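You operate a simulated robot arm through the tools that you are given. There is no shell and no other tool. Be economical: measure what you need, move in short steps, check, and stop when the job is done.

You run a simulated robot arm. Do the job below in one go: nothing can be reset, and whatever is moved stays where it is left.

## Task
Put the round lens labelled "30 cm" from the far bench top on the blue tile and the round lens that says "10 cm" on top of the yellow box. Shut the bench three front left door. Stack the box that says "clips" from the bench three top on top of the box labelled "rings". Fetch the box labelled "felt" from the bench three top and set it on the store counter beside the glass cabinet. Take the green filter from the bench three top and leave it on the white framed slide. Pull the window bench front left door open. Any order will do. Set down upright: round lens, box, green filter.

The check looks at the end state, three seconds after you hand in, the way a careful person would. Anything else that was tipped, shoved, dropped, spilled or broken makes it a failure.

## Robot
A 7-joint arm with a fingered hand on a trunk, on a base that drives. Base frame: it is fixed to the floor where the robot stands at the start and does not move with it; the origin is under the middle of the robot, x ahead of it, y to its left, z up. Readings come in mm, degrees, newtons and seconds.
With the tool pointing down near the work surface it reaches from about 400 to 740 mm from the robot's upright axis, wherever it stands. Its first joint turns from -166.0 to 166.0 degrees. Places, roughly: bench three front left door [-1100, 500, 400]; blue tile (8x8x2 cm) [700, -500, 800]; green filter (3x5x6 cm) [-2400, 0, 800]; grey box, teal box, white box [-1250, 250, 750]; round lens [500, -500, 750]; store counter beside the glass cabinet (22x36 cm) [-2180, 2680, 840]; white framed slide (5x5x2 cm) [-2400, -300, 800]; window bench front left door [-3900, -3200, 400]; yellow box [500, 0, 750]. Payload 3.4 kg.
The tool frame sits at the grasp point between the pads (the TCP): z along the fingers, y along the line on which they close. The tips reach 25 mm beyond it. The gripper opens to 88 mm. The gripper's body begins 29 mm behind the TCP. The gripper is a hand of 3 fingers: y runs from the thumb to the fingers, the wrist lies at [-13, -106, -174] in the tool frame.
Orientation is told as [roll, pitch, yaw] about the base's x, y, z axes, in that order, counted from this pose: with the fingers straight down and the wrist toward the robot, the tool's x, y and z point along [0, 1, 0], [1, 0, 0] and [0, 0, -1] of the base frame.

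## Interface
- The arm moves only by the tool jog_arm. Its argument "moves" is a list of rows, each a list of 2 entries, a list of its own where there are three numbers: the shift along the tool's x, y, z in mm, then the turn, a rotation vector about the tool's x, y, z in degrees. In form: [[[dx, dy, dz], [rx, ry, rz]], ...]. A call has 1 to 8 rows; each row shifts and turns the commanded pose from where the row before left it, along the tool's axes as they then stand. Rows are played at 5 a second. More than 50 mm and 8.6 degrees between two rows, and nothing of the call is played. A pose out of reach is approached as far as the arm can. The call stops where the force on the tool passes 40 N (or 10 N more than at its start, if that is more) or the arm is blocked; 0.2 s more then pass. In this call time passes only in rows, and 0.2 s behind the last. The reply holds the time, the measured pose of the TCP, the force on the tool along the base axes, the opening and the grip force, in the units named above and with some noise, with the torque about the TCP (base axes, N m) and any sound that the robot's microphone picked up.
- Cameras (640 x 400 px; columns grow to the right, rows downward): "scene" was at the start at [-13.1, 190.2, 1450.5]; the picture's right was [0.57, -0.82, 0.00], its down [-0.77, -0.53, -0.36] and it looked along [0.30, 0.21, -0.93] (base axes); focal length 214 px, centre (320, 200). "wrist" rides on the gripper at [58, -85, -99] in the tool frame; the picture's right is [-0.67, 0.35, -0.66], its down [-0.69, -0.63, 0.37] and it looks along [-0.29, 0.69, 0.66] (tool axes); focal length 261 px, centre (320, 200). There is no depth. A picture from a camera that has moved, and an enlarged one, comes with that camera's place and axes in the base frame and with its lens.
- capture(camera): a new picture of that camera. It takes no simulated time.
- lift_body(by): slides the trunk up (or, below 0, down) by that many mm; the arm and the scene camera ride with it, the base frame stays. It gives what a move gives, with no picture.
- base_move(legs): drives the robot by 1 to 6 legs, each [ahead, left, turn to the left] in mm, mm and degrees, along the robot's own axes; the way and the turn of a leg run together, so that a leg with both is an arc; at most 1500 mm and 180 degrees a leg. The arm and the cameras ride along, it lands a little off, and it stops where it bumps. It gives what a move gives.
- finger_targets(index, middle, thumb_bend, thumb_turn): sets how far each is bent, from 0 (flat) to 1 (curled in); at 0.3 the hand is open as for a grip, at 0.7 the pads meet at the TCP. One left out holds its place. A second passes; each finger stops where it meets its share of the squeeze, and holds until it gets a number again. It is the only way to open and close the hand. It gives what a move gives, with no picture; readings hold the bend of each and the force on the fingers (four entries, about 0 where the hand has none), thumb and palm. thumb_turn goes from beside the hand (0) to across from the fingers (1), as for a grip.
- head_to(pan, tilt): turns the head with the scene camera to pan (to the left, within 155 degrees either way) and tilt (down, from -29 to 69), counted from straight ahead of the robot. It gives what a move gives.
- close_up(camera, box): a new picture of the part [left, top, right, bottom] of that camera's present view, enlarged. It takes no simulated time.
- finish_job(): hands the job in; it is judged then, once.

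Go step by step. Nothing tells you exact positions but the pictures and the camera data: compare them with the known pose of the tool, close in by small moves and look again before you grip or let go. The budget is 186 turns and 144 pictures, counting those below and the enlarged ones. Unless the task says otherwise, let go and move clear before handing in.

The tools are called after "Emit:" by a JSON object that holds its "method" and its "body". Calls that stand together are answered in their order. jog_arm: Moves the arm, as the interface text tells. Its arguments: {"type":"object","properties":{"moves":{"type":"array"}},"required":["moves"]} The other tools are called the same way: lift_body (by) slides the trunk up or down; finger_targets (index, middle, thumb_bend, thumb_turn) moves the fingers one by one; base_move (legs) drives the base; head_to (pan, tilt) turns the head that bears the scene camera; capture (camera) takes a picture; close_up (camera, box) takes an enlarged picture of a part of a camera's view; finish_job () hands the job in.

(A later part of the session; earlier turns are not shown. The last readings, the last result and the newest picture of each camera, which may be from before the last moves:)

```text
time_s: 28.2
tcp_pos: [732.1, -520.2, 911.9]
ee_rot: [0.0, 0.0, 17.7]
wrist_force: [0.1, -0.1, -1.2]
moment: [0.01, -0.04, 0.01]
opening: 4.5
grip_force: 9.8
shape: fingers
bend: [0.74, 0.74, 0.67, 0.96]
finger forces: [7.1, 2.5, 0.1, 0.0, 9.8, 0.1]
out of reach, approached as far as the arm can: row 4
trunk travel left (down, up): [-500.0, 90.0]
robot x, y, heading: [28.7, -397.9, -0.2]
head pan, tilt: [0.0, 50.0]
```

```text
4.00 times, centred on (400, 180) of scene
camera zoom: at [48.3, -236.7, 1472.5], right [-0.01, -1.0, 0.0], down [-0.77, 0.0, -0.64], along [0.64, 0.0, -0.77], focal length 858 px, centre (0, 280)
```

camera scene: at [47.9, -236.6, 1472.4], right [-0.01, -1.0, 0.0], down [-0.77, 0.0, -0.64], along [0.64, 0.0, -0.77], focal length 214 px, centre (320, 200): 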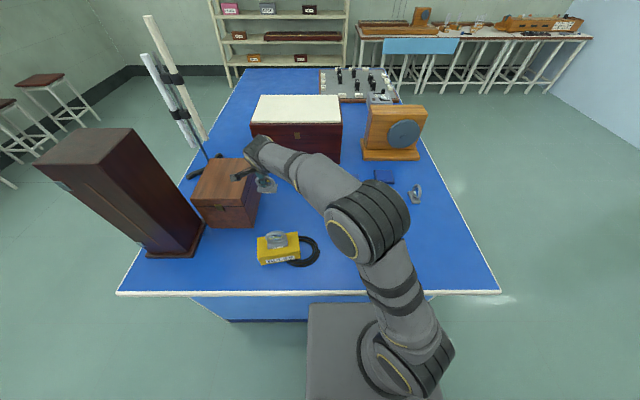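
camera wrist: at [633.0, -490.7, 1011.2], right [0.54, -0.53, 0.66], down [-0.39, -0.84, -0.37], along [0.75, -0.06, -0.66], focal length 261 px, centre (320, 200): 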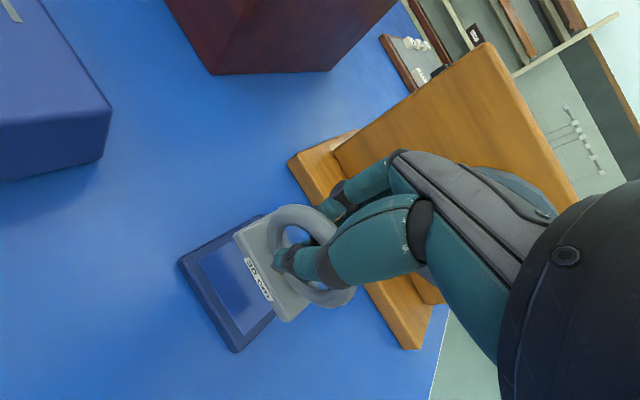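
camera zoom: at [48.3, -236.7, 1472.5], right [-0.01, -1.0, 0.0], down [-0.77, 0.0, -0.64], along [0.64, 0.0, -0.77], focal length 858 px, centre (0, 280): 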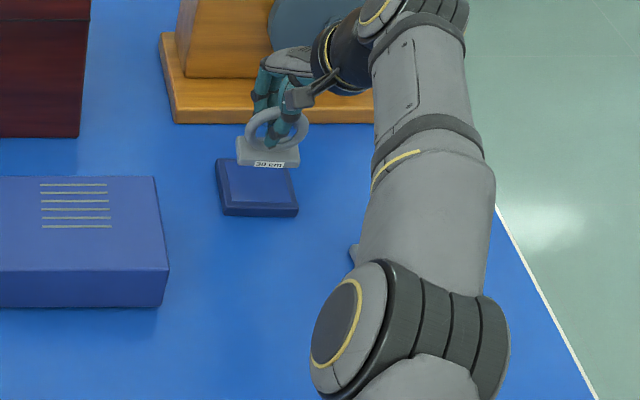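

The lens is over the tile, about 12 mm short of centre. A 12 mm drive forward (gap to the bench is ~45 mm) fixes that; then I lower.

Emit:
{"method": "base_move", "body": {"legs": [[12, 0, 0]]}}

Emit:
{"method": "jog_arm", "body": {"moves": [[[0, 0, 20], [0, 0, 0]], [[0, 0, 10], [0, 0, 0]]]}}

Emit:
{"method": "capture", "body": {"camera": "wrist"}}

Emit:
{"method": "close_up", "body": {"camera": "scene", "box": [350, 150, 430, 210]}}

```text
time_s: 29.0
tcp_pos: [745.3, -521.1, 911.9]
ee_rot: [0.0, -0.1, 17.8]
wrist_force: [-0.7, 0.9, -0.3]
moment: [-0.03, -0.03, -0.04]
opening: 4.6
grip_force: 10.3
shape: fingers
bend: [0.74, 0.74, 0.67, 0.96]
finger forces: [7.1, 2.6, 0.0, 0.0, 9.8, 0.0]
trunk travel left (down, up): [-500.0, 90.0]
robot x, y, heading: [45.9, -398.2, -0.4]
head pan, tilt: [0.0, 50.0]
```

```text
time_s: 29.6
tcp_pos: [743.4, -522.3, 880.6]
ee_rot: [-0.1, 0.0, 17.6]
wrist_force: [0.0, 1.2, -0.5]
moment: [-0.01, 0.0, 0.01]
opening: 4.2
grip_force: 10.0
shape: fingers
bend: [0.74, 0.74, 0.67, 0.96]
finger forces: [7.2, 2.5, 0.0, 0.2, 9.8, 0.0]
trunk travel left (down, up): [-500.0, 90.0]
robot x, y, heading: [40.4, -394.1, -0.6]
head pan, tilt: [0.0, 50.0]
```

```text
107 pictures are left
camera wrist: at [645.1, -491.2, 981.0], right [0.54, -0.53, 0.66], down [-0.39, -0.84, -0.37], along [0.75, -0.06, -0.66], focal length 261 px, centre (320, 200)
```

wrist: 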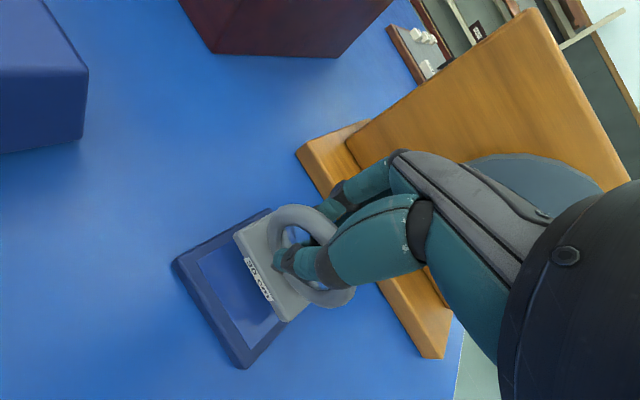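

```text
6.67 times, centred on (390, 180) of scene
camera zoom: at [60.3, -236.8, 1472.5], right [-0.01, -1.0, 0.0], down [-0.77, 0.0, -0.64], along [0.64, 0.0, -0.77], focal length 1430 px, centre (-147, 333)
```

zoom: 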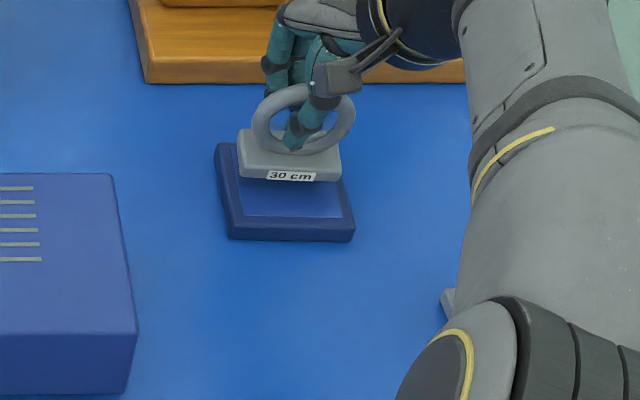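

The lens is above the tile, maybe 4 mm too far. I correct and lower in small steps.

Emit:
{"method": "jog_arm", "body": {"moves": [[[1, -3, 5], [0, 0, 0]]]}}

Emit:
{"method": "jog_arm", "body": {"moves": [[[0, 0, 2], [0, 0, 0]]]}}

Emit:
{"method": "jog_arm", "body": {"moves": [[[0, 0, 2], [0, 0, 0]]]}}

```text
time_s: 30.0
tcp_pos: [740.9, -520.6, 876.7]
ee_rot: [0.0, 0.0, 17.8]
wrist_force: [-0.6, -0.3, -0.1]
moment: [0.03, -0.01, 0.01]
opening: 4.6
grip_force: 9.8
shape: fingers
bend: [0.74, 0.74, 0.67, 0.96]
finger forces: [7.0, 2.6, 0.1, 0.0, 9.6, 0.0]
trunk travel left (down, up): [-500.0, 90.0]
robot x, y, heading: [40.9, -393.7, -0.2]
head pan, tilt: [0.0, 50.0]
```

```text
time_s: 30.4
tcp_pos: [741.9, -521.8, 875.3]
ee_rot: [0.0, -0.1, 17.6]
wrist_force: [0.6, 0.1, -1.6]
moment: [-0.01, 0.0, 0.03]
opening: 4.6
grip_force: 10.1
shape: fingers
bend: [0.74, 0.74, 0.67, 0.96]
finger forces: [7.1, 2.7, 0.0, 0.0, 9.8, 0.0]
trunk travel left (down, up): [-500.0, 90.0]
robot x, y, heading: [39.0, -393.6, -0.4]
head pan, tilt: [0.0, 50.0]
```

```text
time_s: 30.8
tcp_pos: [741.0, -520.4, 873.8]
ee_rot: [0.0, -0.1, 17.7]
wrist_force: [-1.0, 0.1, -0.5]
moment: [0.01, -0.03, -0.03]
opening: 4.6
grip_force: 9.9
shape: fingers
bend: [0.74, 0.74, 0.67, 0.96]
finger forces: [7.1, 2.6, 0.1, 0.1, 9.8, 0.1]
trunk travel left (down, up): [-500.0, 90.0]
robot x, y, heading: [40.8, -395.8, -0.5]
head pan, tilt: [0.0, 50.0]
```

Emit:
{"method": "jog_arm", "body": {"moves": [[[0, 0, 2], [0, 0, 0]]]}}

Emit:
{"method": "jog_arm", "body": {"moves": [[[0, 0, 2], [0, 0, 0]]]}}

Emit:
{"method": "capture", "body": {"camera": "wrist"}}

```text
time_s: 31.2
tcp_pos: [740.4, -521.8, 871.2]
ee_rot: [0.0, 0.0, 17.8]
wrist_force: [0.0, -0.1, -1.3]
moment: [0.02, -0.01, 0.0]
opening: 4.5
grip_force: 9.3
shape: fingers
bend: [0.74, 0.74, 0.67, 0.96]
finger forces: [7.2, 2.5, 0.1, 0.0, 9.8, 0.0]
trunk travel left (down, up): [-500.0, 90.0]
robot x, y, heading: [39.8, -392.2, -0.3]
head pan, tilt: [0.0, 50.0]
```

```text
time_s: 31.6
tcp_pos: [742.0, -520.9, 870.4]
ee_rot: [0.1, 0.0, 17.7]
wrist_force: [0.8, 0.0, -1.4]
moment: [-0.02, -0.01, 0.0]
opening: 4.7
grip_force: 9.6
shape: fingers
bend: [0.74, 0.74, 0.67, 0.96]
finger forces: [7.0, 2.7, 0.0, 0.1, 9.8, 0.0]
trunk travel left (down, up): [-500.0, 90.0]
robot x, y, heading: [37.7, -393.5, -0.2]
head pan, tilt: [0.0, 50.0]
```

```text
105 pictures are left
camera wrist: at [642.3, -491.6, 968.8], right [0.54, -0.53, 0.66], down [-0.39, -0.84, -0.37], along [0.75, -0.06, -0.66], focal length 261 px, centre (320, 200)
```

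wrist: 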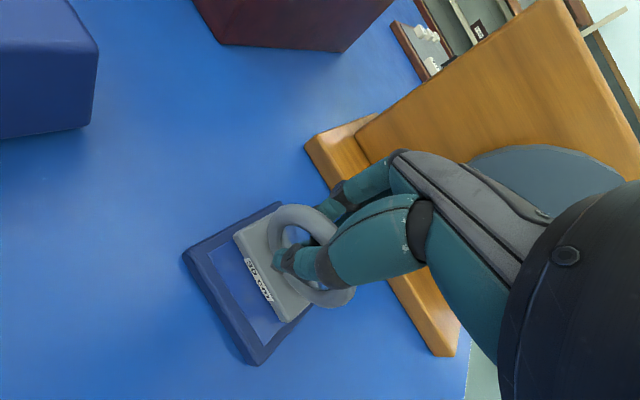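

No contact yet; I keep lowering step by step.

Emit:
{"method": "jog_arm", "body": {"moves": [[[0, 0, 2], [0, 0, 0]]]}}

Emit:
{"method": "jog_arm", "body": {"moves": [[[0, 0, 2], [0, 0, 0]]]}}

Emit:
{"method": "jog_arm", "body": {"moves": [[[0, 0, 1.5], [0, 0, 0]]]}}

```text
time_s: 32.0
tcp_pos: [742.0, -520.1, 869.4]
ee_rot: [-0.1, -0.2, 17.7]
wrist_force: [2.3, -0.8, 6.5]
moment: [0.01, 0.01, 0.03]
opening: 4.5
grip_force: 11.5
shape: fingers
bend: [0.74, 0.74, 0.67, 0.96]
finger forces: [7.9, 4.6, 0.0, 0.0, 9.9, 0.1]
trunk travel left (down, up): [-500.0, 90.0]
robot x, y, heading: [39.1, -393.6, -0.2]
head pan, tilt: [0.0, 50.0]
```

```text
time_s: 32.4
tcp_pos: [741.0, -521.3, 866.1]
ee_rot: [-0.1, -0.1, 17.7]
wrist_force: [3.6, 0.3, 9.5]
moment: [0.01, 0.03, 0.01]
opening: 4.3
grip_force: 12.5
shape: fingers
bend: [0.74, 0.74, 0.67, 0.95]
finger forces: [9.7, 4.6, 0.1, 0.0, 10.8, 0.0]
trunk travel left (down, up): [-500.0, 90.0]
robot x, y, heading: [41.8, -395.0, -0.3]
head pan, tilt: [0.0, 50.0]
```

```text
time_s: 32.8
tcp_pos: [740.7, -520.4, 866.2]
ee_rot: [-0.1, -0.2, 17.7]
wrist_force: [4.4, -1.8, 13.1]
moment: [0.0, 0.04, 0.04]
opening: 4.5
grip_force: 13.0
shape: fingers
bend: [0.74, 0.74, 0.68, 0.95]
finger forces: [10.1, 5.5, 0.0, 0.0, 11.3, 0.0]
trunk travel left (down, up): [-500.0, 90.0]
robot x, y, heading: [40.0, -397.6, -0.3]
head pan, tilt: [0.0, 50.0]
```

Contact at about 869. I back off, release and look.

Emit:
{"method": "jog_arm", "body": {"moves": [[[0, 0, -3], [0, 0, 0]]]}}

Emit:
{"method": "finger_targets", "body": {"index": 0.3, "middle": 0.3, "thumb_bend": 0.3}}

Emit:
{"method": "jog_arm", "body": {"moves": [[[0, 0, -40], [0, 0, 0]], [[0, -10, -40], [0, 0, 0]], [[0, -30, -30], [0, 0, 0]]]}}

Emit:
{"method": "capture", "body": {"camera": "scene"}}

Emit:
{"method": "close_up", "body": {"camera": "scene", "box": [350, 150, 430, 210]}}

```text
time_s: 33.2
tcp_pos: [740.0, -520.9, 866.7]
ee_rot: [0.0, 0.1, 17.7]
wrist_force: [2.2, -1.6, 6.0]
moment: [-0.01, 0.03, -0.01]
opening: 4.4
grip_force: 11.7
shape: fingers
bend: [0.74, 0.74, 0.68, 0.95]
finger forces: [9.2, 3.8, 0.0, 0.1, 11.1, 0.0]
trunk travel left (down, up): [-500.0, 90.0]
robot x, y, heading: [42.3, -394.1, -0.5]
head pan, tilt: [0.0, 50.0]
```

```text
time_s: 34.2
tcp_pos: [741.4, -520.4, 865.9]
ee_rot: [0.0, 0.0, 17.8]
wrist_force: [0.3, 0.2, 0.1]
moment: [-0.01, -0.01, 0.01]
opening: 84.3
grip_force: 0.1
shape: fingers
bend: [0.3, 0.3, 0.3, 0.97]
finger forces: [0.0, 0.1, 0.0, 0.0, 0.0, 0.0]
trunk travel left (down, up): [-500.0, 90.0]
robot x, y, heading: [42.0, -399.0, -0.6]
head pan, tilt: [0.0, 50.0]
```

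```text
time_s: 35.0
tcp_pos: [701.9, -530.7, 977.2]
ee_rot: [0.0, -0.1, 17.7]
wrist_force: [-0.1, -0.3, -0.2]
moment: [0.0, -0.01, -0.03]
opening: 84.4
grip_force: 0.1
shape: fingers
bend: [0.3, 0.3, 0.3, 0.97]
finger forces: [0.1, 0.1, 0.0, 0.1, 0.1, 0.0]
trunk travel left (down, up): [-500.0, 90.0]
robot x, y, heading: [42.4, -397.8, -0.4]
head pan, tilt: [0.0, 50.0]
```

```text
104 pictures are left
camera scene: at [59.8, -236.6, 1472.4], right [-0.01, -1.0, 0.0], down [-0.77, 0.0, -0.64], along [0.64, 0.0, -0.77], focal length 214 px, centre (320, 200)
```

scene: 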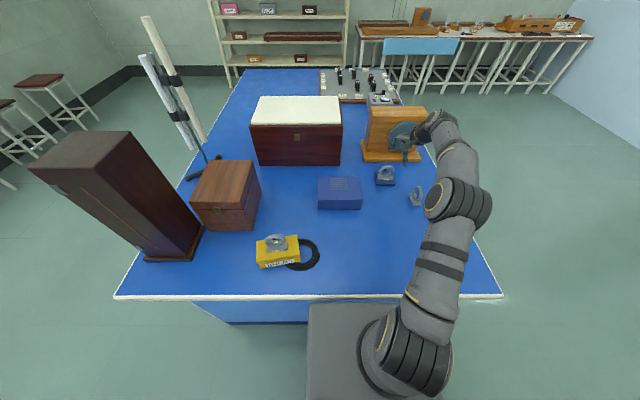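

```text
6.67 times, centred on (390, 180) of scene
camera zoom: at [59.8, -236.6, 1472.4], right [-0.01, -1.0, 0.0], down [-0.77, 0.0, -0.64], along [0.64, 0.0, -0.77], focal length 1430 px, centre (-147, 333)
```

zoom: 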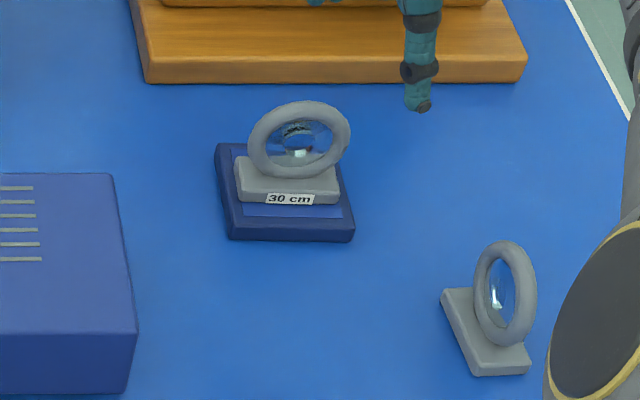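

Both lenses are placed correctly. I retract the arm to its folded travelling place beside the robot.

Emit:
{"method": "jog_arm", "body": {"moves": [[[0, -15, -15], [0, 0, 6]], [[0, -30, -15], [0, 0, 6]], [[0, -30, -10], [0, 0, 5.7]], [[-3, -48, 0], [0, 0, 0]], [[-3, -48, 0], [0, 0, 0]], [[-3, -48, 0], [0, 0, 0]], [[-5, -48, 0], [0, 0, 0]], [[-10, -48, 0], [0, 0, 0]]]}}

Emit:
{"method": "jog_arm", "body": {"moves": [[[-15, -46, 0], [0, 0, 0]], [[-15, -46, 0], [0, 0, 0]], [[-18, -46, 0], [0, 0, 0]], [[-18, -46, 0], [0, 0, 0]], [[-18, -46, 0], [0, 0, 0]], [[-15, -46, 0], [0, 0, 0]], [[-15, -46, 0], [0, 0, 0]], [[-15, -46, 0], [0, 0, 0]]]}}

Emit:
{"method": "head_to", "body": {"pan": 150, "tilt": 25}}

Emit:
{"method": "capture", "body": {"camera": "scene"}}

Emit:
{"method": "head_to", "body": {"pan": 90, "tilt": 25}}

Emit:
{"method": "capture", "body": {"camera": "scene"}}

```text
time_s: 36.8
tcp_pos: [388.3, -568.4, 1017.1]
ee_rot: [0.0, -0.1, 0.0]
wrist_force: [0.1, 0.0, -0.4]
moment: [0.0, 0.0, -0.03]
opening: 84.5
grip_force: 0.2
shape: fingers
bend: [0.3, 0.3, 0.3, 0.97]
finger forces: [0.1, 0.0, 0.0, 0.1, 0.0, 0.0]
trunk travel left (down, up): [-500.0, 90.0]
robot x, y, heading: [40.9, -393.2, -0.3]
head pan, tilt: [0.0, 50.0]
```

```text
time_s: 38.8
tcp_pos: [17.8, -699.4, 1023.9]
ee_rot: [0.8, 8.9, 0.2]
wrist_force: [0.4, 0.3, 0.7]
moment: [0.01, 0.0, -0.02]
opening: 84.5
grip_force: 0.0
shape: fingers
bend: [0.3, 0.3, 0.3, 0.97]
finger forces: [0.0, 0.0, 0.0, 0.0, 0.1, 0.0]
trunk travel left (down, up): [-500.0, 90.0]
robot x, y, heading: [41.9, -396.8, -0.4]
head pan, tilt: [0.0, 50.0]
stopped in row 8: the arm was blocked; the commanded pose is now the measured one
```

```text
time_s: 41.1
tcp_pos: [18.2, -700.4, 1024.4]
ee_rot: [1.1, 8.8, 0.0]
wrist_force: [-0.3, -0.6, -0.1]
moment: [0.02, -0.01, 0.0]
opening: 84.6
grip_force: 0.0
shape: fingers
bend: [0.3, 0.3, 0.3, 0.97]
finger forces: [0.1, 0.0, 0.0, 0.0, 0.0, 0.0]
trunk travel left (down, up): [-500.0, 90.0]
robot x, y, heading: [39.6, -398.6, -0.3]
head pan, tilt: [150.0, 25.0]
```

```text
102 pictures are left
camera scene: at [-96.5, -189.8, 1510.1], right [0.51, 0.86, 0.0], down [0.36, -0.21, -0.91], along [-0.78, 0.46, -0.42], focal length 214 px, centre (320, 200)
```

scene: 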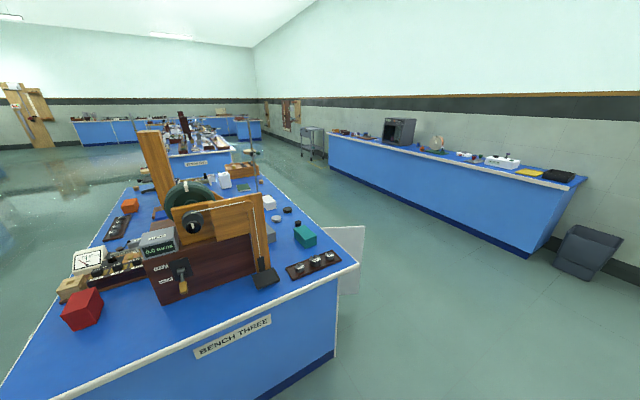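

```text
time_s: 42.4
tcp_pos: [17.6, -699.8, 1025.8]
ee_rot: [1.2, 8.9, 0.1]
wrist_force: [0.2, -0.1, -0.3]
moment: [-0.05, -0.02, 0.01]
opening: 84.6
grip_force: 0.1
shape: fingers
bend: [0.3, 0.3, 0.3, 0.97]
finger forces: [0.0, 0.0, 0.1, 0.1, 0.1, 0.0]
trunk travel left (down, up): [-500.0, 90.0]
robot x, y, heading: [42.5, -394.5, -0.3]
head pan, tilt: [90.0, 25.0]
```

```text
101 pictures are left
camera scene: at [-16.6, -144.2, 1510.0], right [1.0, 0.0, 0.0], down [0.0, -0.42, -0.91], along [0.0, 0.91, -0.42], focal length 214 px, centre (320, 200)
```

scene: 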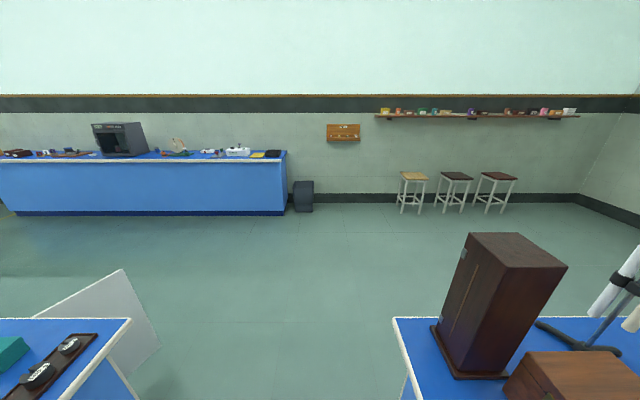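

The lens jobs are done. Bench three lies behind-left (near end at x≈-740, its +y side carrying the open door). I straighten the hand, back away and drive to the +y side to look at door and boxes.

Emit:
{"method": "jog_arm", "body": {"moves": [[[0, 15, 0], [-4, 0, 0]], [[0, 5, 0], [-4.8, 0, 0]]]}}

Emit:
{"method": "base_move", "body": {"legs": [[-290, 0, 0], [0, 1400, 0]]}}

Emit:
{"method": "head_to", "body": {"pan": 150, "tilt": 35}}

Emit:
{"method": "capture", "body": {"camera": "scene"}}

```text
time_s: 43.0
tcp_pos: [37.7, -700.4, 1029.0]
ee_rot: [1.9, 6.8, 0.0]
wrist_force: [-0.5, -0.4, 0.8]
moment: [-0.01, 0.01, 0.0]
opening: 84.9
grip_force: 0.1
shape: fingers
bend: [0.3, 0.3, 0.3, 0.97]
finger forces: [0.1, 0.0, 0.0, 0.0, 0.0, 0.1]
trunk travel left (down, up): [-500.0, 90.0]
robot x, y, heading: [43.0, -394.7, -0.2]
head pan, tilt: [90.0, 25.0]
```

```text
time_s: 51.6
tcp_pos: [-247.5, 706.7, 1027.4]
ee_rot: [1.7, 6.8, 0.5]
wrist_force: [0.4, -1.3, 0.4]
moment: [-0.03, -0.01, 0.0]
opening: 84.9
grip_force: 0.1
shape: fingers
bend: [0.3, 0.3, 0.3, 0.97]
finger forces: [0.1, 0.0, 0.1, 0.0, 0.0, 0.1]
trunk travel left (down, up): [-500.0, 90.0]
robot x, y, heading: [-245.7, 1014.8, -0.6]
head pan, tilt: [90.0, 25.0]
```

```text
time_s: 52.9
tcp_pos: [-248.5, 706.8, 1028.2]
ee_rot: [1.7, 7.1, 0.6]
wrist_force: [0.2, 0.2, -0.4]
moment: [0.01, 0.0, -0.03]
opening: 84.8
grip_force: 0.1
shape: fingers
bend: [0.3, 0.3, 0.3, 0.97]
finger forces: [0.0, 0.0, 0.0, 0.0, 0.0, 0.1]
trunk travel left (down, up): [-500.0, 90.0]
robot x, y, heading: [-252.2, 1015.9, -0.4]
head pan, tilt: [150.0, 35.0]
```

```text
100 pictures are left
camera scene: at [-381.4, 1216.9, 1494.3], right [0.51, 0.86, 0.0], down [0.49, -0.29, -0.82], along [-0.71, 0.42, -0.57], focal length 214 px, centre (320, 200)
```

scene: 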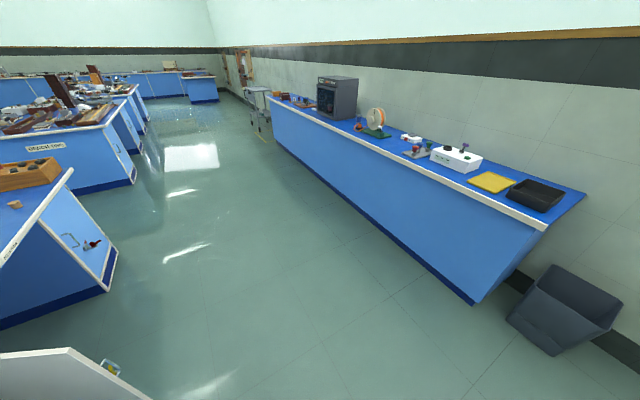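

The door leaf is just at the lower left of view. I turn the robot to face -y (toward bench three's front) and look to its right.

Emit:
{"method": "base_move", "body": {"legs": [[0, 0, -90]]}}

Emit:
{"method": "head_to", "body": {"pan": -50, "tilt": 35}}

Emit:
{"method": "capture", "body": {"camera": "scene"}}

```text
time_s: 57.2
tcp_pos: [-553.5, 1024.9, 1027.7]
ee_rot: [1.9, 7.1, -91.5]
wrist_force: [-0.3, 0.4, 1.0]
moment: [-0.01, 0.0, 0.0]
opening: 84.6
grip_force: 0.0
shape: fingers
bend: [0.3, 0.3, 0.3, 0.97]
finger forces: [0.0, 0.1, 0.0, 0.1, 0.1, 0.0]
trunk travel left (down, up): [-500.0, 90.0]
robot x, y, heading: [-250.2, 1013.0, -92.5]
head pan, tilt: [150.0, 35.0]
```

```text
time_s: 60.2
tcp_pos: [-553.6, 1024.2, 1026.8]
ee_rot: [1.9, 7.2, -91.6]
wrist_force: [-0.4, -0.5, 1.2]
moment: [0.0, -0.01, 0.01]
opening: 84.6
grip_force: 0.0
shape: fingers
bend: [0.3, 0.3, 0.3, 0.97]
finger forces: [0.1, 0.1, 0.1, 0.0, 0.0, 0.0]
trunk travel left (down, up): [-500.0, 90.0]
robot x, y, heading: [-249.3, 1015.2, -92.7]
head pan, tilt: [-50.0, 35.0]
```

```text
99 pictures are left
camera scene: at [-156.4, 1013.0, 1494.3], right [-0.61, 0.79, 0.0], down [0.46, 0.35, -0.82], along [-0.65, -0.5, -0.57], focal length 214 px, centre (320, 200)
```

scene: 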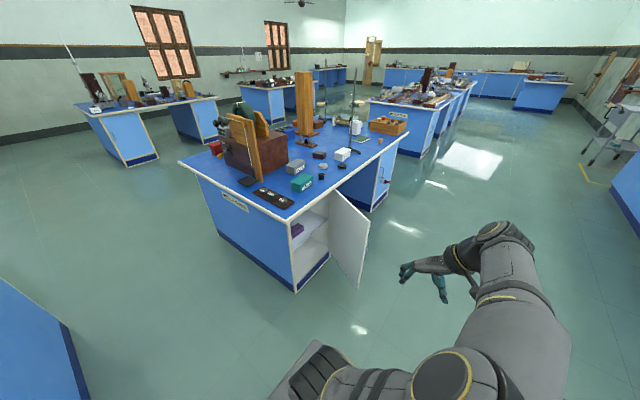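

Emit:
{"method": "close_up", "body": {"camera": "scene", "box": [260, 120, 420, 220]}}

Emit:
{"method": "close_up", "body": {"camera": "scene", "box": [260, 180, 400, 290]}}

```text
4.00 times, centred on (340, 170) of scene
camera zoom: at [-156.4, 1013.0, 1494.3], right [-0.61, 0.79, 0.0], down [0.46, 0.35, -0.82], along [-0.65, -0.5, -0.57], focal length 858 px, centre (240, 320)
```

zoom: 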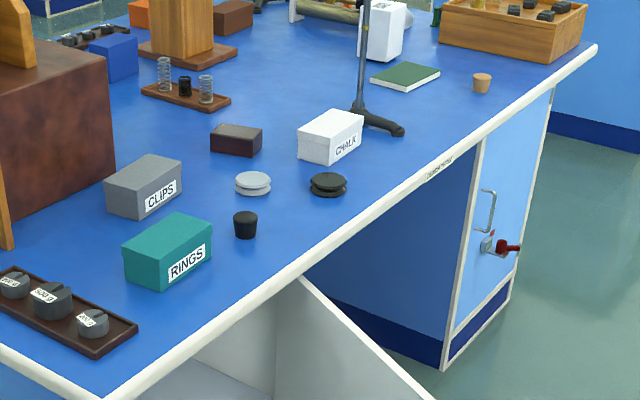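

```text
3.64 times, centred on (330, 235) of scene
camera zoom: at [-156.4, 1013.0, 1494.3], right [-0.61, 0.79, 0.0], down [0.46, 0.35, -0.82], along [-0.65, -0.5, -0.57], focal length 780 px, centre (284, 73)
```

zoom: 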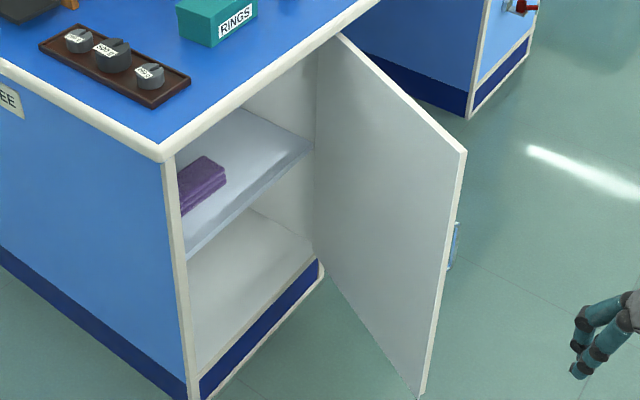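

I see CLIPS (grey), RINGS (teal), CHALK (white); another white box stands further back. I zoom in to find "felt".

Emit:
{"method": "close_up", "body": {"camera": "scene", "box": [290, 100, 420, 170]}}

Emit:
{"method": "close_up", "body": {"camera": "scene", "box": [335, 110, 385, 145]}}

```text
4.92 times, centred on (355, 135) of scene
camera zoom: at [-156.4, 1013.0, 1494.3], right [-0.61, 0.79, 0.0], down [0.46, 0.35, -0.82], along [-0.65, -0.5, -0.57], focal length 1056 px, centre (148, 520)
```

zoom: 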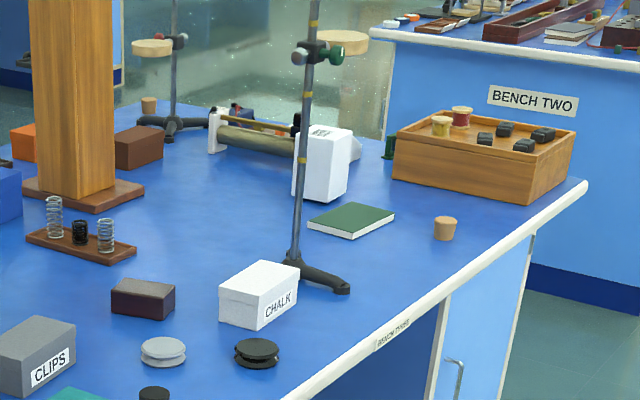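

```text
11.43 times, centred on (360, 128) of scene
camera zoom: at [-156.4, 1013.0, 1494.3], right [-0.61, 0.79, 0.0], down [0.46, 0.35, -0.82], along [-0.65, -0.5, -0.57], focal length 2451 px, centre (-137, 1029)
```

zoom: 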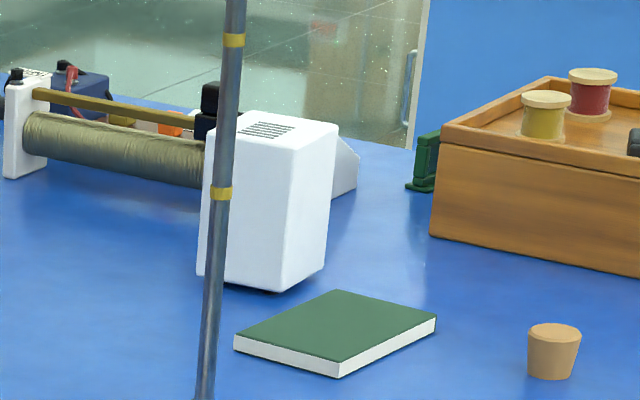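

The felt label isn't visible yet. I look at the objects on the left part of the bench.

Emit:
{"method": "close_up", "body": {"camera": "scene", "box": [190, 90, 330, 210]}}

Emit:
{"method": "close_up", "body": {"camera": "scene", "box": [270, 130, 350, 190]}}

```text
3.33 times, centred on (260, 150) of scene
camera zoom: at [-156.4, 1013.0, 1494.3], right [-0.61, 0.79, 0.0], down [0.46, 0.35, -0.82], along [-0.65, -0.5, -0.57], focal length 715 px, centre (520, 367)
```

zoom: 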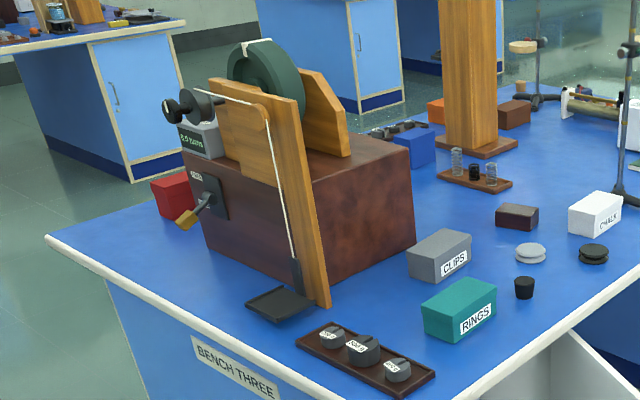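

```text
6.67 times, centred on (310, 160) of scene
camera zoom: at [-156.4, 1013.0, 1494.3], right [-0.61, 0.79, 0.0], down [0.46, 0.35, -0.82], along [-0.65, -0.5, -0.57], focal length 1430 px, centre (387, 467)
```

zoom: 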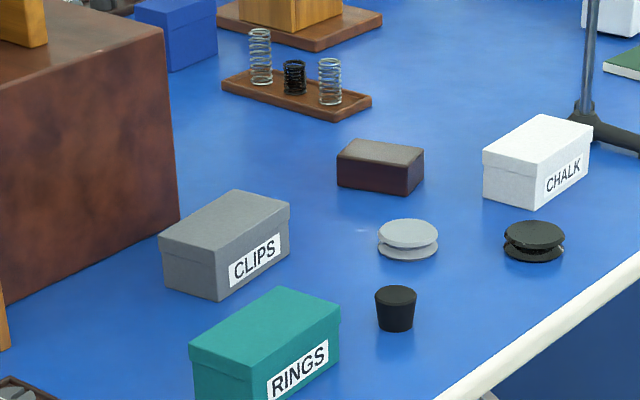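

Door hinge is at about (-1182,354), its free edge at (-1019,683), so it stands ~64° open. I drive to about (-850,1150) facing it and look again for the "felt" box from there.

Emit:
{"method": "base_move", "body": {"legs": [[-140, 0, 2.5], [0, -600, 0]]}}

Emit:
{"method": "head_to", "body": {"pan": -35, "tilt": 30}}

Emit:
{"method": "capture", "body": {"camera": "scene"}}

```text
time_s: 64.5
tcp_pos: [-1152.8, 1144.9, 1028.0]
ee_rot: [1.8, 7.2, -88.4]
wrist_force: [0.4, 0.1, -0.3]
moment: [0.01, 0.02, 0.0]
opening: 84.6
grip_force: 0.1
shape: fingers
bend: [0.3, 0.3, 0.3, 0.97]
finger forces: [0.0, 0.1, 0.1, 0.0, 0.0, 0.0]
trunk travel left (down, up): [-500.0, 90.0]
robot x, y, heading: [-851.1, 1150.0, -89.5]
head pan, tilt: [-50.0, 35.0]
```

```text
time_s: 65.3
tcp_pos: [-1153.9, 1144.2, 1027.8]
ee_rot: [1.8, 7.1, -88.3]
wrist_force: [-0.8, 0.7, -0.3]
moment: [0.02, -0.02, 0.01]
opening: 84.5
grip_force: 0.1
shape: fingers
bend: [0.3, 0.3, 0.3, 0.97]
finger forces: [0.0, 0.0, 0.0, 0.0, 0.1, 0.0]
trunk travel left (down, up): [-500.0, 90.0]
robot x, y, heading: [-846.9, 1153.9, -89.7]
head pan, tilt: [-35.0, 30.0]
```

```text
92 pictures are left
camera scene: at [-740.5, 1137.6, 1502.0], right [-0.82, 0.57, 0.0], down [0.28, 0.41, -0.87], along [-0.49, -0.71, -0.5], focal length 214 px, centre (320, 200)
```

scene: 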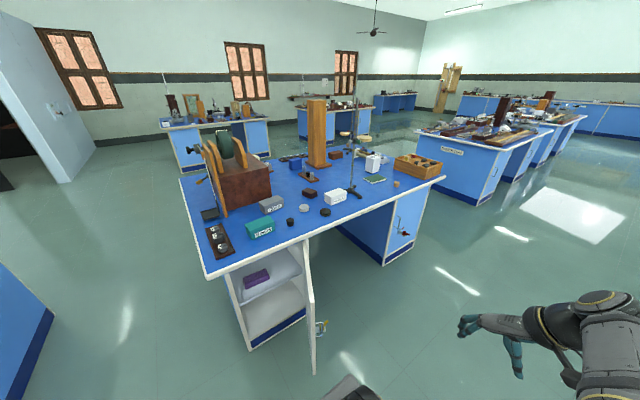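

Emit:
{"method": "close_up", "body": {"camera": "scene", "box": [240, 140, 390, 240]}}

Emit:
{"method": "close_up", "body": {"camera": "scene", "box": [210, 230, 360, 380]}}

```text
4.00 times, centred on (315, 190) of scene
camera zoom: at [-740.5, 1137.6, 1502.0], right [-0.82, 0.57, 0.0], down [0.28, 0.41, -0.87], along [-0.49, -0.71, -0.5], focal length 858 px, centre (340, 240)
```

zoom: 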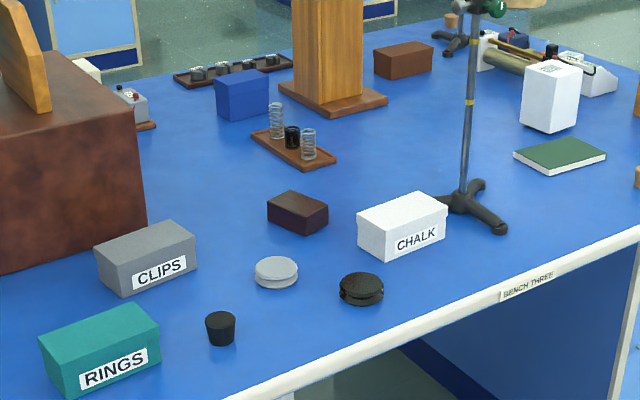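

```text
2.67 times, centred on (285, 305) of scene
camera zoom: at [-740.5, 1137.6, 1502.0], right [-0.82, 0.57, 0.0], down [0.28, 0.41, -0.87], along [-0.49, -0.71, -0.5], focal length 572 px, centre (413, -80)
```

zoom: 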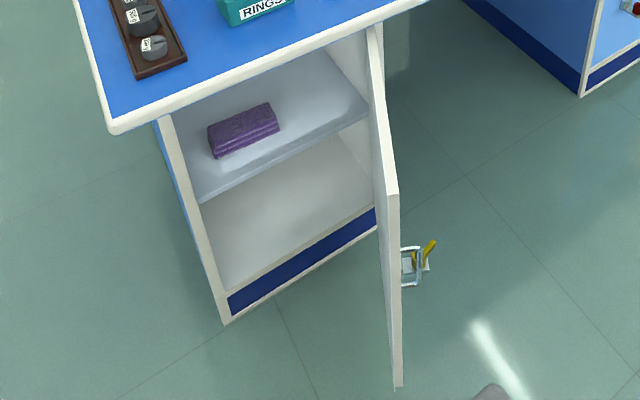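

The "felt" label is not visible from here; I will look from other sides later. Now the door: I close the fingers into a fist, move the hand forward on the outer side of the door, lower the trunk and tilt the fingers forward.

Emit:
{"method": "finger_targets", "body": {"index": 0.7, "middle": 0.7, "thumb_bend": 0.7}}

Emit:
{"method": "jog_arm", "body": {"moves": [[[0, 48, 0], [-7, 0, 0]], [[0, 48, 0], [0, 0, 0]], [[0, 48, 0], [0, 0, 0]], [[0, 48, 0], [0, 0, 0]], [[0, 48, 0], [0, 0, 0]], [[0, 48, 0], [0, 0, 0]], [[0, 48, 0], [0, 0, 0]]]}}

Emit:
{"method": "lift_body", "body": {"by": -380}}

Emit:
{"method": "jog_arm", "body": {"moves": [[[0, 0, 0], [-7.5, 0, 0]], [[0, 0, 0], [-7.5, 0, 0]], [[0, 0, 0], [-7.5, 0, 0]], [[0, 0, 0], [-7.5, 0, 0]], [[0, 0, 0], [-7.5, 0, 0]], [[0, 0, 0], [-7.5, 0, 0]], [[0, 0, 0], [-7.5, 0, 0]], [[0, 0, 0], [-7.5, 0, 0]]]}}

Emit:
{"method": "capture", "body": {"camera": "scene"}}

```text
time_s: 66.3
tcp_pos: [-1154.3, 1144.3, 1025.9]
ee_rot: [1.8, 7.2, -88.3]
wrist_force: [0.5, 0.2, -0.3]
moment: [0.02, -0.03, 0.03]
opening: 0.0
grip_force: 0.0
shape: fingers
bend: [0.7, 0.7, 0.7, 0.97]
finger forces: [0.1, 0.1, 0.0, 0.0, 0.0, 0.1]
trunk travel left (down, up): [-500.0, 90.0]
robot x, y, heading: [-848.5, 1150.0, -89.5]
head pan, tilt: [-35.0, 30.0]
```

```text
time_s: 67.9
tcp_pos: [-1148.2, 804.8, 1021.0]
ee_rot: [1.7, 0.1, -88.7]
wrist_force: [1.2, 0.2, -0.1]
moment: [-0.02, 0.0, 0.01]
opening: 0.0
grip_force: 0.0
shape: fingers
bend: [0.7, 0.7, 0.7, 0.97]
finger forces: [0.0, 0.0, 0.0, 0.0, 0.0, 0.0]
trunk travel left (down, up): [-500.0, 90.0]
robot x, y, heading: [-848.6, 1149.1, -89.5]
head pan, tilt: [-35.0, 30.0]
```

```text
time_s: 71.5
tcp_pos: [-1146.9, 806.4, 641.1]
ee_rot: [1.6, 0.2, -88.6]
wrist_force: [0.8, 0.9, 0.0]
moment: [0.03, -0.01, -0.01]
opening: 0.5
grip_force: 0.0
shape: fingers
bend: [0.7, 0.7, 0.7, 0.97]
finger forces: [0.1, 0.0, 0.1, 0.0, 0.0, 0.0]
trunk travel left (down, up): [-120.0, 470.0]
robot x, y, heading: [-847.7, 1150.8, -89.7]
head pan, tilt: [-35.0, 30.0]
```

```text
time_s: 73.5
tcp_pos: [-1133.5, 780.9, 628.5]
ee_rot: [3.5, -58.0, -88.4]
wrist_force: [-0.8, -0.9, 0.4]
moment: [-0.02, -0.03, -0.02]
opening: 0.0
grip_force: 0.0
shape: fingers
bend: [0.7, 0.7, 0.7, 0.98]
finger forces: [0.0, 0.0, 0.0, 0.0, 0.0, 0.0]
trunk travel left (down, up): [-120.0, 470.0]
robot x, y, heading: [-850.6, 1150.3, -89.6]
head pan, tilt: [-35.0, 30.0]
stopped in row 8: the arm was blocked; the commanded pose is now the measured one
```

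```text
89 pictures are left
camera scene: at [-748.3, 1120.6, 1121.2], right [-0.82, 0.57, 0.0], down [0.29, 0.43, -0.86], along [-0.49, -0.71, -0.52], focal length 214 px, centre (320, 200)
```

scene: 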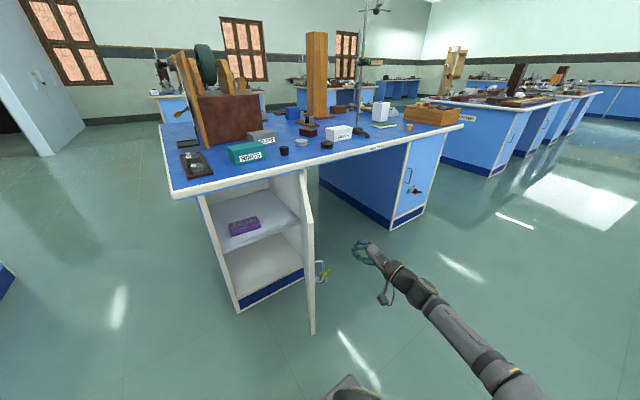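

The fist is tilted ~58° forward at (-1133,781,628), on the door's outer side. I move in and begin pushing the free edge toward +x and the bench.

Emit:
{"method": "jog_arm", "body": {"moves": [[[16, 18.6, 22.2], [0, 0, 0]], [[16, 18.6, 22.2], [0, 0, 0]], [[16, 18.6, 22.2], [0, 0, 0]], [[31.7, 10.8, 17.3], [0, 0, 0]], [[31.7, 10.8, 17.3], [0, 0, 0]], [[31.7, 10.8, 17.3], [0, 0, 0]]]}}

Emit:
{"method": "capture", "body": {"camera": "scene"}}

```text
time_s: 74.9
tcp_pos: [-981.5, 656.4, 658.6]
ee_rot: [2.8, -59.4, -88.6]
wrist_force: [-0.3, 0.6, 0.0]
moment: [0.01, 0.0, 0.01]
opening: 0.0
grip_force: 0.1
shape: fingers
bend: [0.7, 0.7, 0.7, 0.98]
finger forces: [0.0, 0.1, 0.1, 0.1, 0.1, 0.0]
out of reach, approached as far as the arm can: row 4
trunk travel left (down, up): [-120.0, 470.0]
robot x, y, heading: [-850.4, 1152.1, -89.4]
head pan, tilt: [-35.0, 30.0]
```

```text
88 pictures are left
camera scene: at [-740.6, 1137.7, 1121.9], right [-0.82, 0.57, 0.0], down [0.28, 0.41, -0.87], along [-0.49, -0.71, -0.5], focal length 214 px, centre (320, 200)
```

scene: 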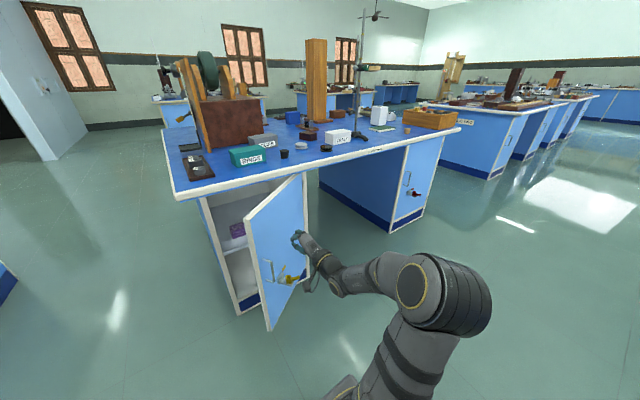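

The door is now about 35° open and swinging freely. I continue the push along the arc.

Emit:
{"method": "jog_arm", "body": {"moves": [[[19, 11.5, 27.8], [0, 0, 0]], [[19, 11.5, 27.8], [0, 0, 0]], [[19, 11.5, 27.8], [0, 0, 0]], [[18, 15.4, 24.7], [0, 0, 0]], [[18, 15.4, 24.7], [0, 0, 0]], [[18, 15.4, 24.7], [0, 0, 0]]]}}

Emit:
{"method": "capture", "body": {"camera": "scene"}}

```text
time_s: 76.3
tcp_pos: [-907.4, 516.1, 706.9]
ee_rot: [3.6, -59.1, -88.3]
wrist_force: [0.7, 0.8, -0.4]
moment: [-0.05, 0.01, 0.0]
opening: 0.0
grip_force: 0.0
shape: fingers
bend: [0.7, 0.7, 0.7, 0.98]
finger forces: [0.0, 0.0, 0.1, 0.0, 0.0, 0.1]
out of reach, approached as far as the arm can: row 3, 4, 5, 6
trunk travel left (down, up): [-120.0, 470.0]
robot x, y, heading: [-846.4, 1150.2, -89.4]
head pan, tilt: [-35.0, 30.0]
```

```text
87 pictures are left
camera scene: at [-740.4, 1137.6, 1122.0], right [-0.82, 0.57, 0.0], down [0.28, 0.41, -0.87], along [-0.49, -0.71, -0.5], focal length 214 px, centre (320, 200)
```

scene: 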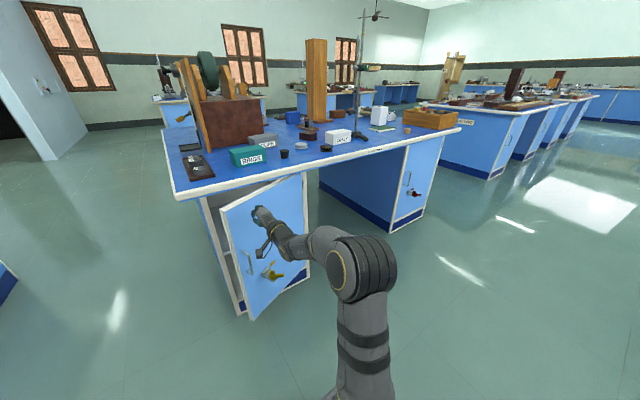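

The door is ~20° open, but the arm reaches its limit and rises. I lower the trunk 70 mm and use the base to push forward.

Emit:
{"method": "lift_body", "body": {"by": -70}}

Emit:
{"method": "base_move", "body": {"legs": [[90, 20, 0]]}}

Emit:
{"method": "capture", "body": {"camera": "scene"}}

```text
time_s: 77.4
tcp_pos: [-907.6, 515.7, 634.5]
ee_rot: [3.6, -59.0, -88.4]
wrist_force: [-0.1, -0.6, 0.3]
moment: [-0.02, -0.01, -0.01]
opening: 0.0
grip_force: 0.1
shape: fingers
bend: [0.7, 0.7, 0.7, 0.98]
finger forces: [0.0, 0.0, 0.1, 0.0, 0.1, 0.0]
trunk travel left (down, up): [-50.0, 540.0]
robot x, y, heading: [-848.3, 1146.6, -89.5]
head pan, tilt: [-35.0, 30.0]
```

```text
time_s: 78.5
tcp_pos: [-885.5, 425.0, 636.0]
ee_rot: [3.6, -59.1, -88.3]
wrist_force: [0.1, -0.4, 0.0]
moment: [0.0, -0.03, 0.04]
opening: 0.2
grip_force: 0.1
shape: fingers
bend: [0.7, 0.7, 0.7, 0.98]
finger forces: [0.0, 0.0, 0.1, 0.0, 0.0, 0.1]
trunk travel left (down, up): [-50.0, 540.0]
robot x, y, heading: [-829.6, 1061.4, -89.5]
head pan, tilt: [-35.0, 30.0]
```

```text
86 pictures are left
camera scene: at [-719.5, 1047.3, 1052.0], right [-0.82, 0.57, 0.0], down [0.28, 0.41, -0.87], along [-0.49, -0.71, -0.5], focal length 214 px, centre (320, 200)
```

scene: 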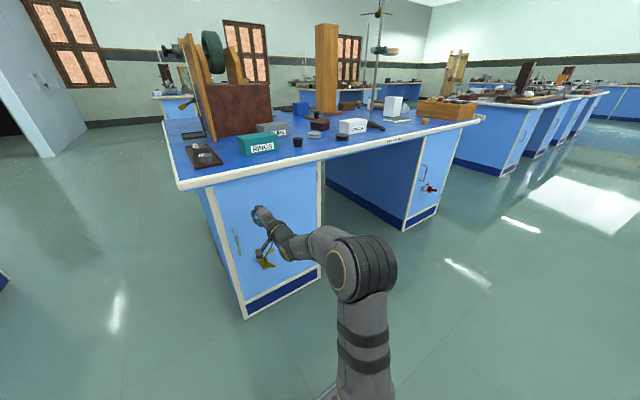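

The door looks closed or almost so. I check the edge closely.

Emit:
{"method": "close_up", "body": {"camera": "scene", "box": [190, 160, 340, 320]}}

```text
2.50 times, centred on (265, 240) of scene
camera zoom: at [-719.5, 1047.3, 1052.0], right [-0.82, 0.57, 0.0], down [0.28, 0.41, -0.87], along [-0.49, -0.71, -0.5], focal length 536 px, centre (458, 100)
```

zoom: 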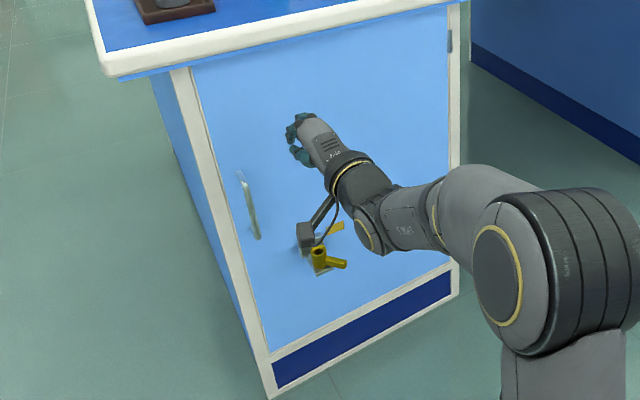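

It looks flush. I press gently to be sure it is fully shut.

Emit:
{"method": "jog_arm", "body": {"moves": [[[0, 5.3, 8.5], [0, 0, 0]], [[0, 5.3, 8.5], [0, 0, 0]], [[0, 5.3, 8.5], [0, 0, 0]], [[0, 5.3, 8.5], [0, 0, 0]]]}}

Emit:
{"method": "close_up", "body": {"camera": "scene", "box": [190, 160, 340, 320]}}

```text
time_s: 79.5
tcp_pos: [-889.6, 388.1, 644.1]
ee_rot: [3.9, -58.8, -88.2]
wrist_force: [-0.2, 0.0, 0.0]
moment: [0.0, 0.0, -0.04]
opening: 0.0
grip_force: 0.0
shape: fingers
bend: [0.7, 0.7, 0.7, 0.98]
finger forces: [0.0, 0.1, 0.0, 0.0, 0.0, 0.0]
out of reach, approached as far as the arm can: row 2, 3, 4
trunk travel left (down, up): [-50.0, 540.0]
robot x, y, heading: [-825.5, 1060.4, -89.2]
head pan, tilt: [-35.0, 30.0]
```

```text
2.50 times, centred on (265, 240) of scene
camera zoom: at [-719.5, 1047.3, 1052.0], right [-0.82, 0.57, 0.0], down [0.28, 0.41, -0.87], along [-0.49, -0.71, -0.5], focal length 536 px, centre (458, 100)
```

zoom: 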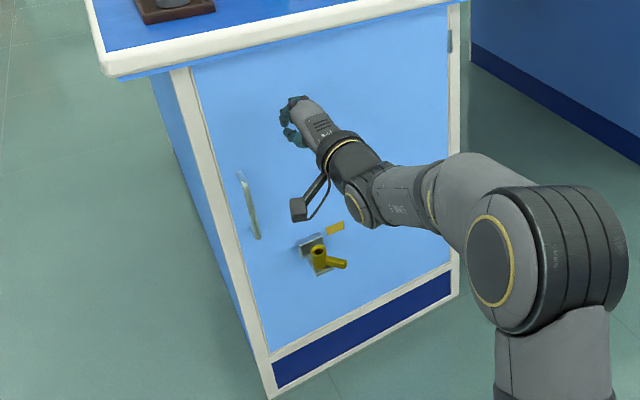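

Still no contact; I nudge the base forward 25 mm.

Emit:
{"method": "base_move", "body": {"legs": [[25, 0, 0]]}}

Emit:
{"method": "close_up", "body": {"camera": "scene", "box": [190, 160, 340, 320]}}

```text
time_s: 80.3
tcp_pos: [-890.5, 363.3, 643.3]
ee_rot: [4.0, -58.9, -88.2]
wrist_force: [-0.2, -0.6, -0.7]
moment: [-0.03, 0.01, -0.01]
opening: 0.1
grip_force: 0.2
shape: fingers
bend: [0.7, 0.7, 0.7, 0.98]
finger forces: [0.0, 0.1, 0.0, 0.1, 0.1, 0.0]
trunk travel left (down, up): [-50.0, 540.0]
robot x, y, heading: [-827.9, 1038.9, -89.4]
head pan, tilt: [-35.0, 30.0]
```

```text
2.50 times, centred on (265, 240) of scene
camera zoom: at [-719.2, 1022.6, 1052.0], right [-0.83, 0.56, 0.0], down [0.28, 0.41, -0.87], along [-0.49, -0.71, -0.5], focal length 536 px, centre (458, 100)
```

zoom: 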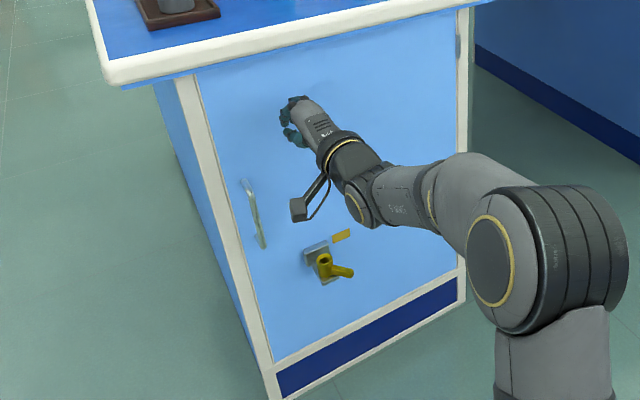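

The panel plane seems nearer y≈305, so another ~35 mm remains. I nudge again in two small steps.

Emit:
{"method": "base_move", "body": {"legs": [[22, 0, 0]]}}

Emit:
{"method": "base_move", "body": {"legs": [[10, 0, 0]]}}

Emit:
{"method": "capture", "body": {"camera": "wrist"}}

```text
time_s: 81.2
tcp_pos: [-889.6, 342.2, 641.9]
ee_rot: [3.9, -58.9, -88.3]
wrist_force: [0.3, 2.5, -0.8]
moment: [-0.02, 0.03, 0.0]
opening: 0.0
grip_force: 1.7
shape: fingers
bend: [0.7, 0.7, 0.7, 0.98]
finger forces: [0.5, 2.1, 0.0, 0.0, 0.0, 0.1]
trunk travel left (down, up): [-50.0, 540.0]
robot x, y, heading: [-827.4, 1013.3, -89.4]
head pan, tilt: [-35.0, 30.0]
```

```text
time_s: 82.1
tcp_pos: [-887.7, 333.4, 647.7]
ee_rot: [3.8, -59.6, -87.9]
wrist_force: [-0.2, 24.5, 4.1]
moment: [0.01, 0.02, -0.1]
opening: 0.1
grip_force: 14.0
shape: fingers
bend: [0.71, 0.72, 0.67, 0.97]
finger forces: [11.6, 15.5, 0.1, 0.0, 0.0, 0.0]
trunk travel left (down, up): [-50.0, 540.0]
robot x, y, heading: [-824.7, 1004.2, -89.1]
head pan, tilt: [-35.0, 30.0]
stopped in leg 1: the force on the tool passed its limit at 42 N (the readings are from after the stop); the commanded pose is now the measured one
```

```text
82 pictures are left
camera wrist: at [-842.7, 468.1, 626.2], right [-0.72, 0.32, 0.61], down [-0.66, -0.06, -0.75], along [-0.21, -0.94, 0.26], focal length 261 px, centre (320, 200)
```

wrist: 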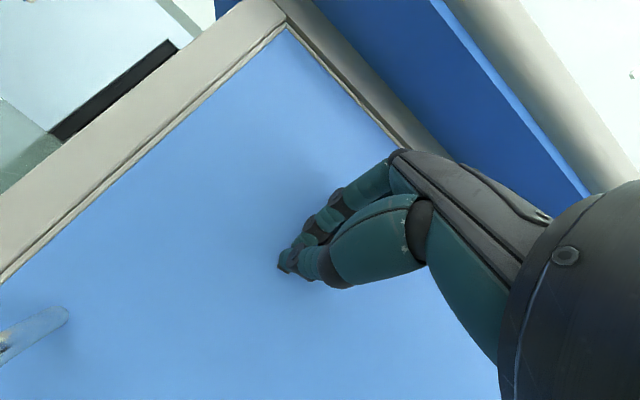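

The door is fully shut (solid stop). I back away, untilt the hand and raise the trunk again.

Emit:
{"method": "base_move", "body": {"legs": [[-170, 0, 0]]}}

Emit:
{"method": "lift_body", "body": {"by": 450}}

Emit:
{"method": "jog_arm", "body": {"moves": [[[0, 0, 0], [7.4, 0, 0]], [[0, 0, 0], [7.4, 0, 0]], [[0, 0, 0], [7.4, 0, 0]], [[0, 0, 0], [7.4, 0, 0]], [[0, 0, 0], [7.4, 0, 0]], [[0, 0, 0], [7.4, 0, 0]], [[0, 0, 0], [7.4, 0, 0]], [[0, 0, 0], [7.4, 0, 0]]]}}

Emit:
{"method": "finger_targets", "body": {"index": 0.3, "middle": 0.3, "thumb_bend": 0.3}}

```text
time_s: 83.5
tcp_pos: [-889.5, 506.8, 645.7]
ee_rot: [3.8, -59.4, -87.9]
wrist_force: [-0.3, 0.0, 0.4]
moment: [-0.01, 0.0, -0.02]
opening: 0.0
grip_force: 0.1
shape: fingers
bend: [0.7, 0.7, 0.7, 0.97]
finger forces: [0.1, 0.1, 0.0, 0.1, 0.0, 0.1]
trunk travel left (down, up): [-50.0, 540.0]
robot x, y, heading: [-827.9, 1175.9, -89.4]
head pan, tilt: [-35.0, 30.0]
```

```text
refused: 450 is not a number from -400 to 400
```

```text
time_s: 85.3
tcp_pos: [-889.0, 506.1, 646.6]
ee_rot: [1.9, -7.6, -84.9]
wrist_force: [0.2, -0.1, 0.8]
moment: [-0.01, 0.01, -0.01]
opening: 0.0
grip_force: 0.1
shape: fingers
bend: [0.7, 0.7, 0.7, 0.97]
finger forces: [0.0, 0.0, 0.0, 0.1, 0.1, 0.0]
out of reach, approached as far as the arm can: row 8
trunk travel left (down, up): [-50.0, 540.0]
robot x, y, heading: [-830.0, 1179.5, -89.2]
head pan, tilt: [-35.0, 30.0]
```

```text
time_s: 86.3
tcp_pos: [-889.4, 506.3, 645.4]
ee_rot: [1.9, -7.6, -84.8]
wrist_force: [0.2, 0.4, -0.5]
moment: [-0.02, 0.0, 0.01]
opening: 84.4
grip_force: 0.0
shape: fingers
bend: [0.3, 0.3, 0.3, 0.97]
finger forces: [0.0, 0.1, 0.0, 0.0, 0.0, 0.1]
trunk travel left (down, up): [-50.0, 540.0]
robot x, y, heading: [-824.7, 1178.9, -89.3]
head pan, tilt: [-35.0, 30.0]
```

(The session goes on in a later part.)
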